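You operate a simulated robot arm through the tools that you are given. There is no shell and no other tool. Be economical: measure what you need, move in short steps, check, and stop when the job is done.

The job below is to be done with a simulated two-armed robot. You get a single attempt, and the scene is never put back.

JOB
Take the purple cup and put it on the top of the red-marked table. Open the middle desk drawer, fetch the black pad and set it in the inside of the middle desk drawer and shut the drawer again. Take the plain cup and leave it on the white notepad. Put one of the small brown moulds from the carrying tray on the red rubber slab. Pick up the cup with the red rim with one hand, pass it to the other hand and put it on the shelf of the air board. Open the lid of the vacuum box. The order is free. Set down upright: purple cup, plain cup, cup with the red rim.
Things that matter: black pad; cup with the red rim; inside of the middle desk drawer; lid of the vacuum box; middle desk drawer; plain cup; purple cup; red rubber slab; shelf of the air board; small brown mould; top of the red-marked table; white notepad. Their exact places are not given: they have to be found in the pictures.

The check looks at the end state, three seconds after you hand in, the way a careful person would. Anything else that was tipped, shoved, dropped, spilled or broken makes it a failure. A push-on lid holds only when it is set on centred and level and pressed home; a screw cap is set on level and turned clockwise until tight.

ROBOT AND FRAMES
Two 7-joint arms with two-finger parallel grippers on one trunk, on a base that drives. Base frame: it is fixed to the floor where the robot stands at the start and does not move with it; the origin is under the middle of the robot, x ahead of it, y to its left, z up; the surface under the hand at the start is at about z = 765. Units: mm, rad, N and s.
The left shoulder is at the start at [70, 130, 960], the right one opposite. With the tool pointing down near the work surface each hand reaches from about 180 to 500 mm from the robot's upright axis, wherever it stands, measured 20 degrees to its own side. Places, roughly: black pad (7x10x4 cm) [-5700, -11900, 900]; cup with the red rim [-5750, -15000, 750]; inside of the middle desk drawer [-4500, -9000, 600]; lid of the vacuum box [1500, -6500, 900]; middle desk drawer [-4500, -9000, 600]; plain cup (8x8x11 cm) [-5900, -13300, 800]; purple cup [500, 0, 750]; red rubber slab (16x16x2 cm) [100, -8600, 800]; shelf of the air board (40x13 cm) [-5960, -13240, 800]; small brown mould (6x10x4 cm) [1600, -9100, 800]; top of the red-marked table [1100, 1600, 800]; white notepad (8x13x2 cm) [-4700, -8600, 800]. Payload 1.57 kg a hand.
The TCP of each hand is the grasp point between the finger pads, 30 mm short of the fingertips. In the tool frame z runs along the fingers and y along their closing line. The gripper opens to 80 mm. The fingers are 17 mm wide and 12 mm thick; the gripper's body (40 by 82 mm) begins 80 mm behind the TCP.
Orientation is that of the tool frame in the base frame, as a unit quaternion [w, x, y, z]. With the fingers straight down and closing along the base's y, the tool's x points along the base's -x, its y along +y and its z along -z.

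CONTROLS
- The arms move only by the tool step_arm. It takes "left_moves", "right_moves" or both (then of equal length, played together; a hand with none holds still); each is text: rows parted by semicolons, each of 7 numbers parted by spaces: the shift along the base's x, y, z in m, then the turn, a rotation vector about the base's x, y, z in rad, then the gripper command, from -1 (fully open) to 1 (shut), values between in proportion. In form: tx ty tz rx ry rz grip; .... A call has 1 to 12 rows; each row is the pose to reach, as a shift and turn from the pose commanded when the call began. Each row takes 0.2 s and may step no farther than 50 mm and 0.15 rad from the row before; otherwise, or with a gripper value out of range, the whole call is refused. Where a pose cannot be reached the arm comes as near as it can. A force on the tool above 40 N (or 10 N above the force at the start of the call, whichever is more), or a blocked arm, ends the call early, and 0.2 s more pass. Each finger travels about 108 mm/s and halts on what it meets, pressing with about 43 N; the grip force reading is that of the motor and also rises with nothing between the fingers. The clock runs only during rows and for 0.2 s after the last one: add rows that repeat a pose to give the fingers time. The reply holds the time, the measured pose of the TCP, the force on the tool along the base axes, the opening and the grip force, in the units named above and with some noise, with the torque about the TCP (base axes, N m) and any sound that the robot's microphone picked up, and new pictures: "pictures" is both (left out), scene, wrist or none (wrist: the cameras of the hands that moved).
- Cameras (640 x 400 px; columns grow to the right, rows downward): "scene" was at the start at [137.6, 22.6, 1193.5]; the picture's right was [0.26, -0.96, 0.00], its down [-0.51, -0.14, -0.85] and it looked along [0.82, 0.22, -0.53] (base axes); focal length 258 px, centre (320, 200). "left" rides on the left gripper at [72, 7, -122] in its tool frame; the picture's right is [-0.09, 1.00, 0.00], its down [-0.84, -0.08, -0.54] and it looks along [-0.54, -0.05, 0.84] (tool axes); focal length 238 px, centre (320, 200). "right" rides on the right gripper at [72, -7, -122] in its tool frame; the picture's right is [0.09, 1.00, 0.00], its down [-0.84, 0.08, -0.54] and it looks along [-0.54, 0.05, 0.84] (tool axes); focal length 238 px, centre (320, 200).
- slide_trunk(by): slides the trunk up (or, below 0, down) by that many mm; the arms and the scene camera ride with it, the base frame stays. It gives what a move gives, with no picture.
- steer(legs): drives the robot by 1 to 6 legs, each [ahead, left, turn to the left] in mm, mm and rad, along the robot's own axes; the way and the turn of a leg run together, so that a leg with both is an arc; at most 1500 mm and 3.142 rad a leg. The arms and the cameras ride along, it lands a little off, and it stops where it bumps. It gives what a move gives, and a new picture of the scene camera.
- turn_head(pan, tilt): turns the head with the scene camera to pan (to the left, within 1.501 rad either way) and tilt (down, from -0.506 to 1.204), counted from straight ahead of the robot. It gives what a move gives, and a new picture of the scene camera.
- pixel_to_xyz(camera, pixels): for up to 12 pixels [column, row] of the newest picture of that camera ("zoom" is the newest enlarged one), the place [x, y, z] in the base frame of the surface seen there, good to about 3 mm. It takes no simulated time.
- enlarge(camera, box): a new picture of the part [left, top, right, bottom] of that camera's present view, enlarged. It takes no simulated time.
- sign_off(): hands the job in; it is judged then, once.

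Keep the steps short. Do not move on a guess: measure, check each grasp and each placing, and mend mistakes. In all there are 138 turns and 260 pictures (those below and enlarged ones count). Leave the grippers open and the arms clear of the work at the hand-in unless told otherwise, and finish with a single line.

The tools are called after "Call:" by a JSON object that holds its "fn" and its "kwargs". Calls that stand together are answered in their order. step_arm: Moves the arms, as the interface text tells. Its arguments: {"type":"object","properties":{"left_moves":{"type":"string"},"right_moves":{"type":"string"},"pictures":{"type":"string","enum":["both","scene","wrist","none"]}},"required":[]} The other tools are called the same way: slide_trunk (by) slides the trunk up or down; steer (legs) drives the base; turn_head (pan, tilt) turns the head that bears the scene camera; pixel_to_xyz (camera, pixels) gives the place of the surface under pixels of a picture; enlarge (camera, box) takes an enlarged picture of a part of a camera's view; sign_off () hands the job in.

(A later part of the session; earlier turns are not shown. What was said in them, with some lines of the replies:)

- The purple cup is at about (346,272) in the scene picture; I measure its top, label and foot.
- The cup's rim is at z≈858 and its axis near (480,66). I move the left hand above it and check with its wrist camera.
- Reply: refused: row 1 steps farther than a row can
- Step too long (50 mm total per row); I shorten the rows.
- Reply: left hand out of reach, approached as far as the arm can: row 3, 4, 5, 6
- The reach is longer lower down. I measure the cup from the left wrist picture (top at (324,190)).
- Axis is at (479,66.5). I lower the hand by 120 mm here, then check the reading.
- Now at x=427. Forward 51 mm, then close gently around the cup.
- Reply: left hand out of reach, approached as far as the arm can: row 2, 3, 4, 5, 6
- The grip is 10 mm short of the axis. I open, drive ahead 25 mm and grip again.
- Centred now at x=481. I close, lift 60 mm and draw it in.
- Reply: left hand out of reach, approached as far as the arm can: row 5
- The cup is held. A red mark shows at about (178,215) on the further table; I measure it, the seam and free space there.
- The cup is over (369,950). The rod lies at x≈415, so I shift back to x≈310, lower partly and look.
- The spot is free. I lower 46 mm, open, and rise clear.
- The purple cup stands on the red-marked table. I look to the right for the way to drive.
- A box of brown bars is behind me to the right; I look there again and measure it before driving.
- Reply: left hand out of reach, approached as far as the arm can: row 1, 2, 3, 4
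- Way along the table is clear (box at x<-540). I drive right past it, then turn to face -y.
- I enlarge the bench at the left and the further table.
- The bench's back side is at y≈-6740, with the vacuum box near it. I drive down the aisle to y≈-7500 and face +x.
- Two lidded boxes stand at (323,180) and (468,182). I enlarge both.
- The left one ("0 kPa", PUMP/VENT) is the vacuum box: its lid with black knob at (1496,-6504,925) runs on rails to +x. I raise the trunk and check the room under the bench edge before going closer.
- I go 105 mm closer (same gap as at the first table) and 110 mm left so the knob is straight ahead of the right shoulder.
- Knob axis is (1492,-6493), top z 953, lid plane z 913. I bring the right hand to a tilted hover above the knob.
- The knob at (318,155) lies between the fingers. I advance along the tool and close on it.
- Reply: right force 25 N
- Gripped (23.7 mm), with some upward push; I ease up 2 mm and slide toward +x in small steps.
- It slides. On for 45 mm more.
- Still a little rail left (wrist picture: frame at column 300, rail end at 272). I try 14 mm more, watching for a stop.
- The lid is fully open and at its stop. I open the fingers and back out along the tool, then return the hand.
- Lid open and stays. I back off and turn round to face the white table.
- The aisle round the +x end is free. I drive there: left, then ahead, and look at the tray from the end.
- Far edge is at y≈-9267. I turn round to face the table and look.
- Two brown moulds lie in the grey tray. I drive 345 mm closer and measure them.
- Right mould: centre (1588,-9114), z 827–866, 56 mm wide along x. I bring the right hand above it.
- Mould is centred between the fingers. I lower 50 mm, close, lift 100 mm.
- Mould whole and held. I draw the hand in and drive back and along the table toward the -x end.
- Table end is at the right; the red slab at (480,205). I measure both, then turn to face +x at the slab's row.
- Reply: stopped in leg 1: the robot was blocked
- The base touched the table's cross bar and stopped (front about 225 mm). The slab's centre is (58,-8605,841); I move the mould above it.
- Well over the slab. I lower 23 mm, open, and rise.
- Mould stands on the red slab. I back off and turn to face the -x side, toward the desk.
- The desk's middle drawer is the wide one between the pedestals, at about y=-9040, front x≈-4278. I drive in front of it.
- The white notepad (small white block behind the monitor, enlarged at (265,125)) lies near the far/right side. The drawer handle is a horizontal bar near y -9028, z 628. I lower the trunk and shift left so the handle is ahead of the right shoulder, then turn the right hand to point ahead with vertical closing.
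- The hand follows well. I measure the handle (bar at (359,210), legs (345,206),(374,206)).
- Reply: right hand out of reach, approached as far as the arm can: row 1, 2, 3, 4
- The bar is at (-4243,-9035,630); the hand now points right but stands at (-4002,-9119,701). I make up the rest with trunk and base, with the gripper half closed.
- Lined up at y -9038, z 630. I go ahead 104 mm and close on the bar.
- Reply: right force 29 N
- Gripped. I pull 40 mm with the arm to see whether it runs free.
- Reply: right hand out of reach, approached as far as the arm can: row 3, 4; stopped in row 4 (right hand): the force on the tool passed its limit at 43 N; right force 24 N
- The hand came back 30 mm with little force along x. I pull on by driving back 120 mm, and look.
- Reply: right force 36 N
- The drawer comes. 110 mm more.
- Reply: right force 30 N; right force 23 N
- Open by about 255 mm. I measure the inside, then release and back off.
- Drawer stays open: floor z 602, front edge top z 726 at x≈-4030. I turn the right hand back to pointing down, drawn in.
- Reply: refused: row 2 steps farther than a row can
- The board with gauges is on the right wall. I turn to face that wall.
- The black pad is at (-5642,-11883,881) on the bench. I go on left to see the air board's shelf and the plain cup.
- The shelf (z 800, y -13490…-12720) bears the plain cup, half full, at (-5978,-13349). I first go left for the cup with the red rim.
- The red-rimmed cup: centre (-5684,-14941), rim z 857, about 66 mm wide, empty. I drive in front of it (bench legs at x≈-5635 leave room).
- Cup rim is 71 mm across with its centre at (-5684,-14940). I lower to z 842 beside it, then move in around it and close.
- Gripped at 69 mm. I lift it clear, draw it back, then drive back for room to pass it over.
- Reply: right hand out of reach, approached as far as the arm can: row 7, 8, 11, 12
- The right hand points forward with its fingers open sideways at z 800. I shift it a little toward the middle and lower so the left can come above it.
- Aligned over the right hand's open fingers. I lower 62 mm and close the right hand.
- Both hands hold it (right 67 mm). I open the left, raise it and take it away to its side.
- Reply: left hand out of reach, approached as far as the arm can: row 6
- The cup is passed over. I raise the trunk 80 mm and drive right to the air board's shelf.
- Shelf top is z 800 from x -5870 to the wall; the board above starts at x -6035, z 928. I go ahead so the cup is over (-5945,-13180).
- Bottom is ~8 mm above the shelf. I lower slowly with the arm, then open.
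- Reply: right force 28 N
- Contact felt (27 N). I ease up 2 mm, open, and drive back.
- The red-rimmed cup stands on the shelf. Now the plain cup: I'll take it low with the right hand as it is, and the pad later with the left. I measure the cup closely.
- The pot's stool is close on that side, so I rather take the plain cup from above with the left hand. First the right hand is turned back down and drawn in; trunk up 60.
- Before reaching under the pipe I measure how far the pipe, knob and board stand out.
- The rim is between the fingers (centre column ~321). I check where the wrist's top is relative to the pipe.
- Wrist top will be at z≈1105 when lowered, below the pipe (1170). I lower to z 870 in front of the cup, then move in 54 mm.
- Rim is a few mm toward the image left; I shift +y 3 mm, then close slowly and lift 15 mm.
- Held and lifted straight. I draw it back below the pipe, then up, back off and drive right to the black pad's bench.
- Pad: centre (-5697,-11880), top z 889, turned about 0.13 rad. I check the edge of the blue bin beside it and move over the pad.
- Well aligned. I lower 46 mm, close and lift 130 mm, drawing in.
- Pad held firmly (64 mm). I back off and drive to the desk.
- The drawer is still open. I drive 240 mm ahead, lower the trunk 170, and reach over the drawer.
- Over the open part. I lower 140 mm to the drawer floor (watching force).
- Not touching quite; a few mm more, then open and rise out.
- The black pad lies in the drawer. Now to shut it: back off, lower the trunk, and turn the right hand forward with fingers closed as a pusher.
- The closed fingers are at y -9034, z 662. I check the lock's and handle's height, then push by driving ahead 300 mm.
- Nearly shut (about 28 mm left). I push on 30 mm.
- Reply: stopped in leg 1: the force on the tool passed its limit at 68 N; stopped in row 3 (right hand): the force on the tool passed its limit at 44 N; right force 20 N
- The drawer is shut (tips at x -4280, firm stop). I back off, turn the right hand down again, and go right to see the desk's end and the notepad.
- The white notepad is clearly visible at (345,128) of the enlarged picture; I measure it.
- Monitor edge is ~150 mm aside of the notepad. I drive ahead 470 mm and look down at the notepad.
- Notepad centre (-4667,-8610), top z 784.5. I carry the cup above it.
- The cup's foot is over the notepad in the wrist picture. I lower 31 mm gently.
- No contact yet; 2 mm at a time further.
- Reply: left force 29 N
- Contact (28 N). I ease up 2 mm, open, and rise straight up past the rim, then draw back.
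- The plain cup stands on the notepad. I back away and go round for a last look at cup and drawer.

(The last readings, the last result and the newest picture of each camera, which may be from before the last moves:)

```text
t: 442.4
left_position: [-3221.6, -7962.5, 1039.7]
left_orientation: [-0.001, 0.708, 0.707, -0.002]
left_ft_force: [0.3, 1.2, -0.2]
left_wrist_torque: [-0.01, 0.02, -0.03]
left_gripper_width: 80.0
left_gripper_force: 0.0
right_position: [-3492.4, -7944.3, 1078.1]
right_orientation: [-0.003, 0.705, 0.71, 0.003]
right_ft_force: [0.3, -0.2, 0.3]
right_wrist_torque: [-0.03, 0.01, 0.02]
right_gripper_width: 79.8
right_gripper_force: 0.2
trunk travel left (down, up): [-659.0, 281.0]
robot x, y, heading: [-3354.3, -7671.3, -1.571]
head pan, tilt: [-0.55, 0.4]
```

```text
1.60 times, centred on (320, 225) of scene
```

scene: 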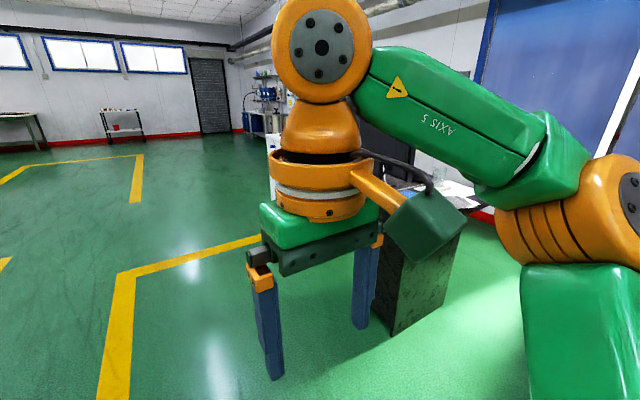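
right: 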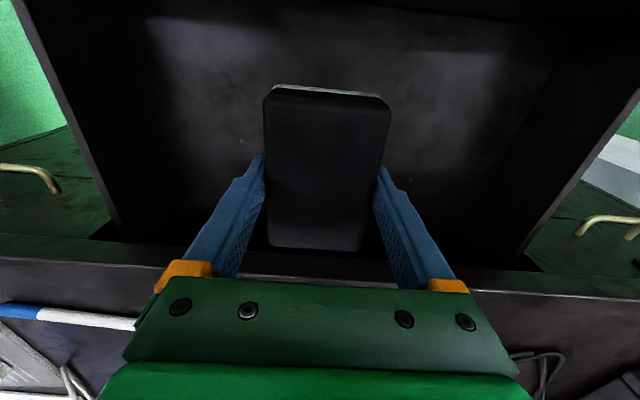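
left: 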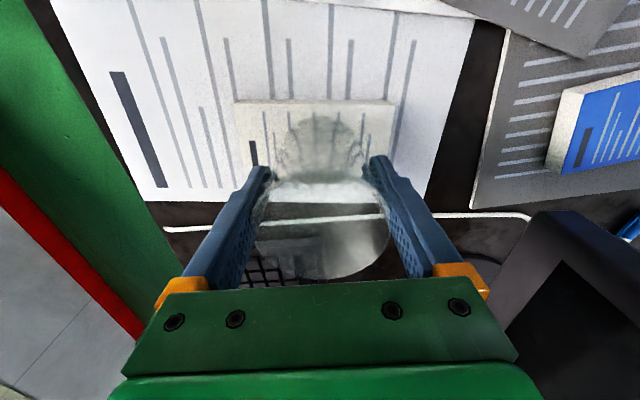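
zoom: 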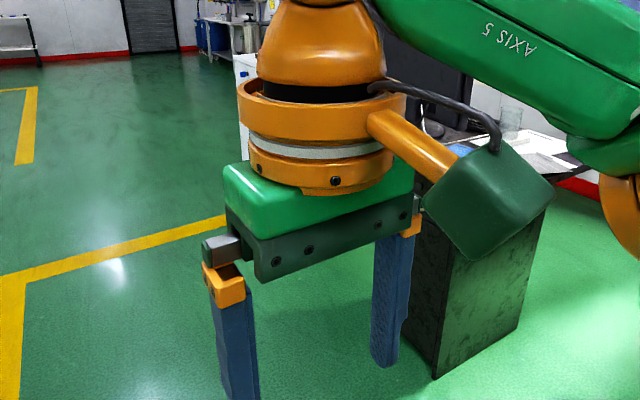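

The arm hides the desk; I turn to face it.

Call:
{"fn": "steer", "kwargs": {"legs": [[0, 0, -0.85]]}}

Call:
{"fn": "turn_head", "kwargs": {"pan": 0.0, "tilt": 0.4}}

Call:
{"fn": "enlarge", "kwargs": {"camera": "scene", "box": [160, 100, 480, 300]}}

```text
t: 445.0
left_position: [-3480.3, -7965.3, 1038.7]
left_orientation: [-0.001, 0.934, 0.357, -0.002]
left_ft_force: [1.0, -0.6, -0.3]
left_wrist_torque: [-0.02, -0.02, -0.01]
left_gripper_width: 80.1
left_gripper_force: 0.0
right_position: [-3651.2, -7751.0, 1078.2]
right_orientation: [-0.002, 0.933, 0.36, 0.004]
right_ft_force: [0.1, 0.7, 0.0]
right_wrist_torque: [0.0, -0.01, -0.03]
right_gripper_width: 80.1
right_gripper_force: 0.0
trunk travel left (down, up): [-659.0, 281.0]
robot x, y, heading: [-3357.7, -7671.5, -2.409]
head pan, tilt: [-0.55, 0.4]
```

scene: 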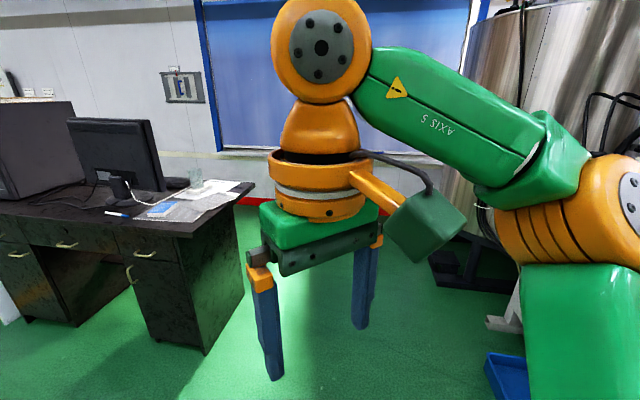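

```text
t: 445.9
left_position: [-3480.8, -7963.7, 1040.3]
left_orientation: [-0.001, 0.934, 0.357, -0.002]
left_ft_force: [-0.5, -0.1, -1.1]
left_wrist_torque: [0.01, 0.03, -0.01]
left_gripper_width: 79.9
left_gripper_force: 0.0
right_position: [-3650.0, -7750.6, 1077.3]
right_orientation: [-0.001, 0.933, 0.36, 0.004]
right_ft_force: [-0.2, 0.8, -0.1]
right_wrist_torque: [0.01, 0.0, 0.0]
right_gripper_width: 79.9
right_gripper_force: 0.2
trunk travel left (down, up): [-659.0, 281.0]
robot x, y, heading: [-3356.8, -7676.9, -2.411]
head pan, tilt: [0.0, 0.4]
```

scene: 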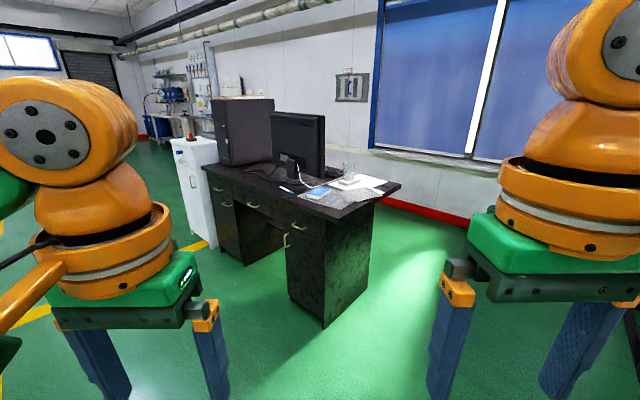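

```text
2.00 times, centred on (320, 200) of scene
```

zoom: 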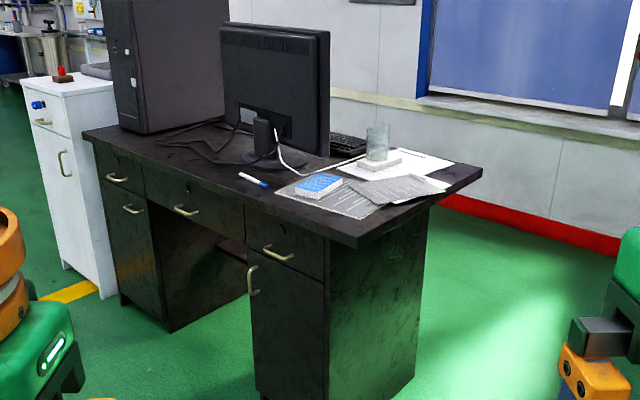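

The middle drawer is flush with its neighbours, and the plain cup stands upright on the notepad. Every placing was checked, the grippers are open and the arms are clear, so I hand in.

Call:
{"fn": "sign_off", "kwargs": {}}

```text
The job is handed in.
```

All six parts of the job are done and the job is handed in; the only bump was the base lightly touching the cross bar of the white table with the red slab, where it stopped and nothing visibly moved.
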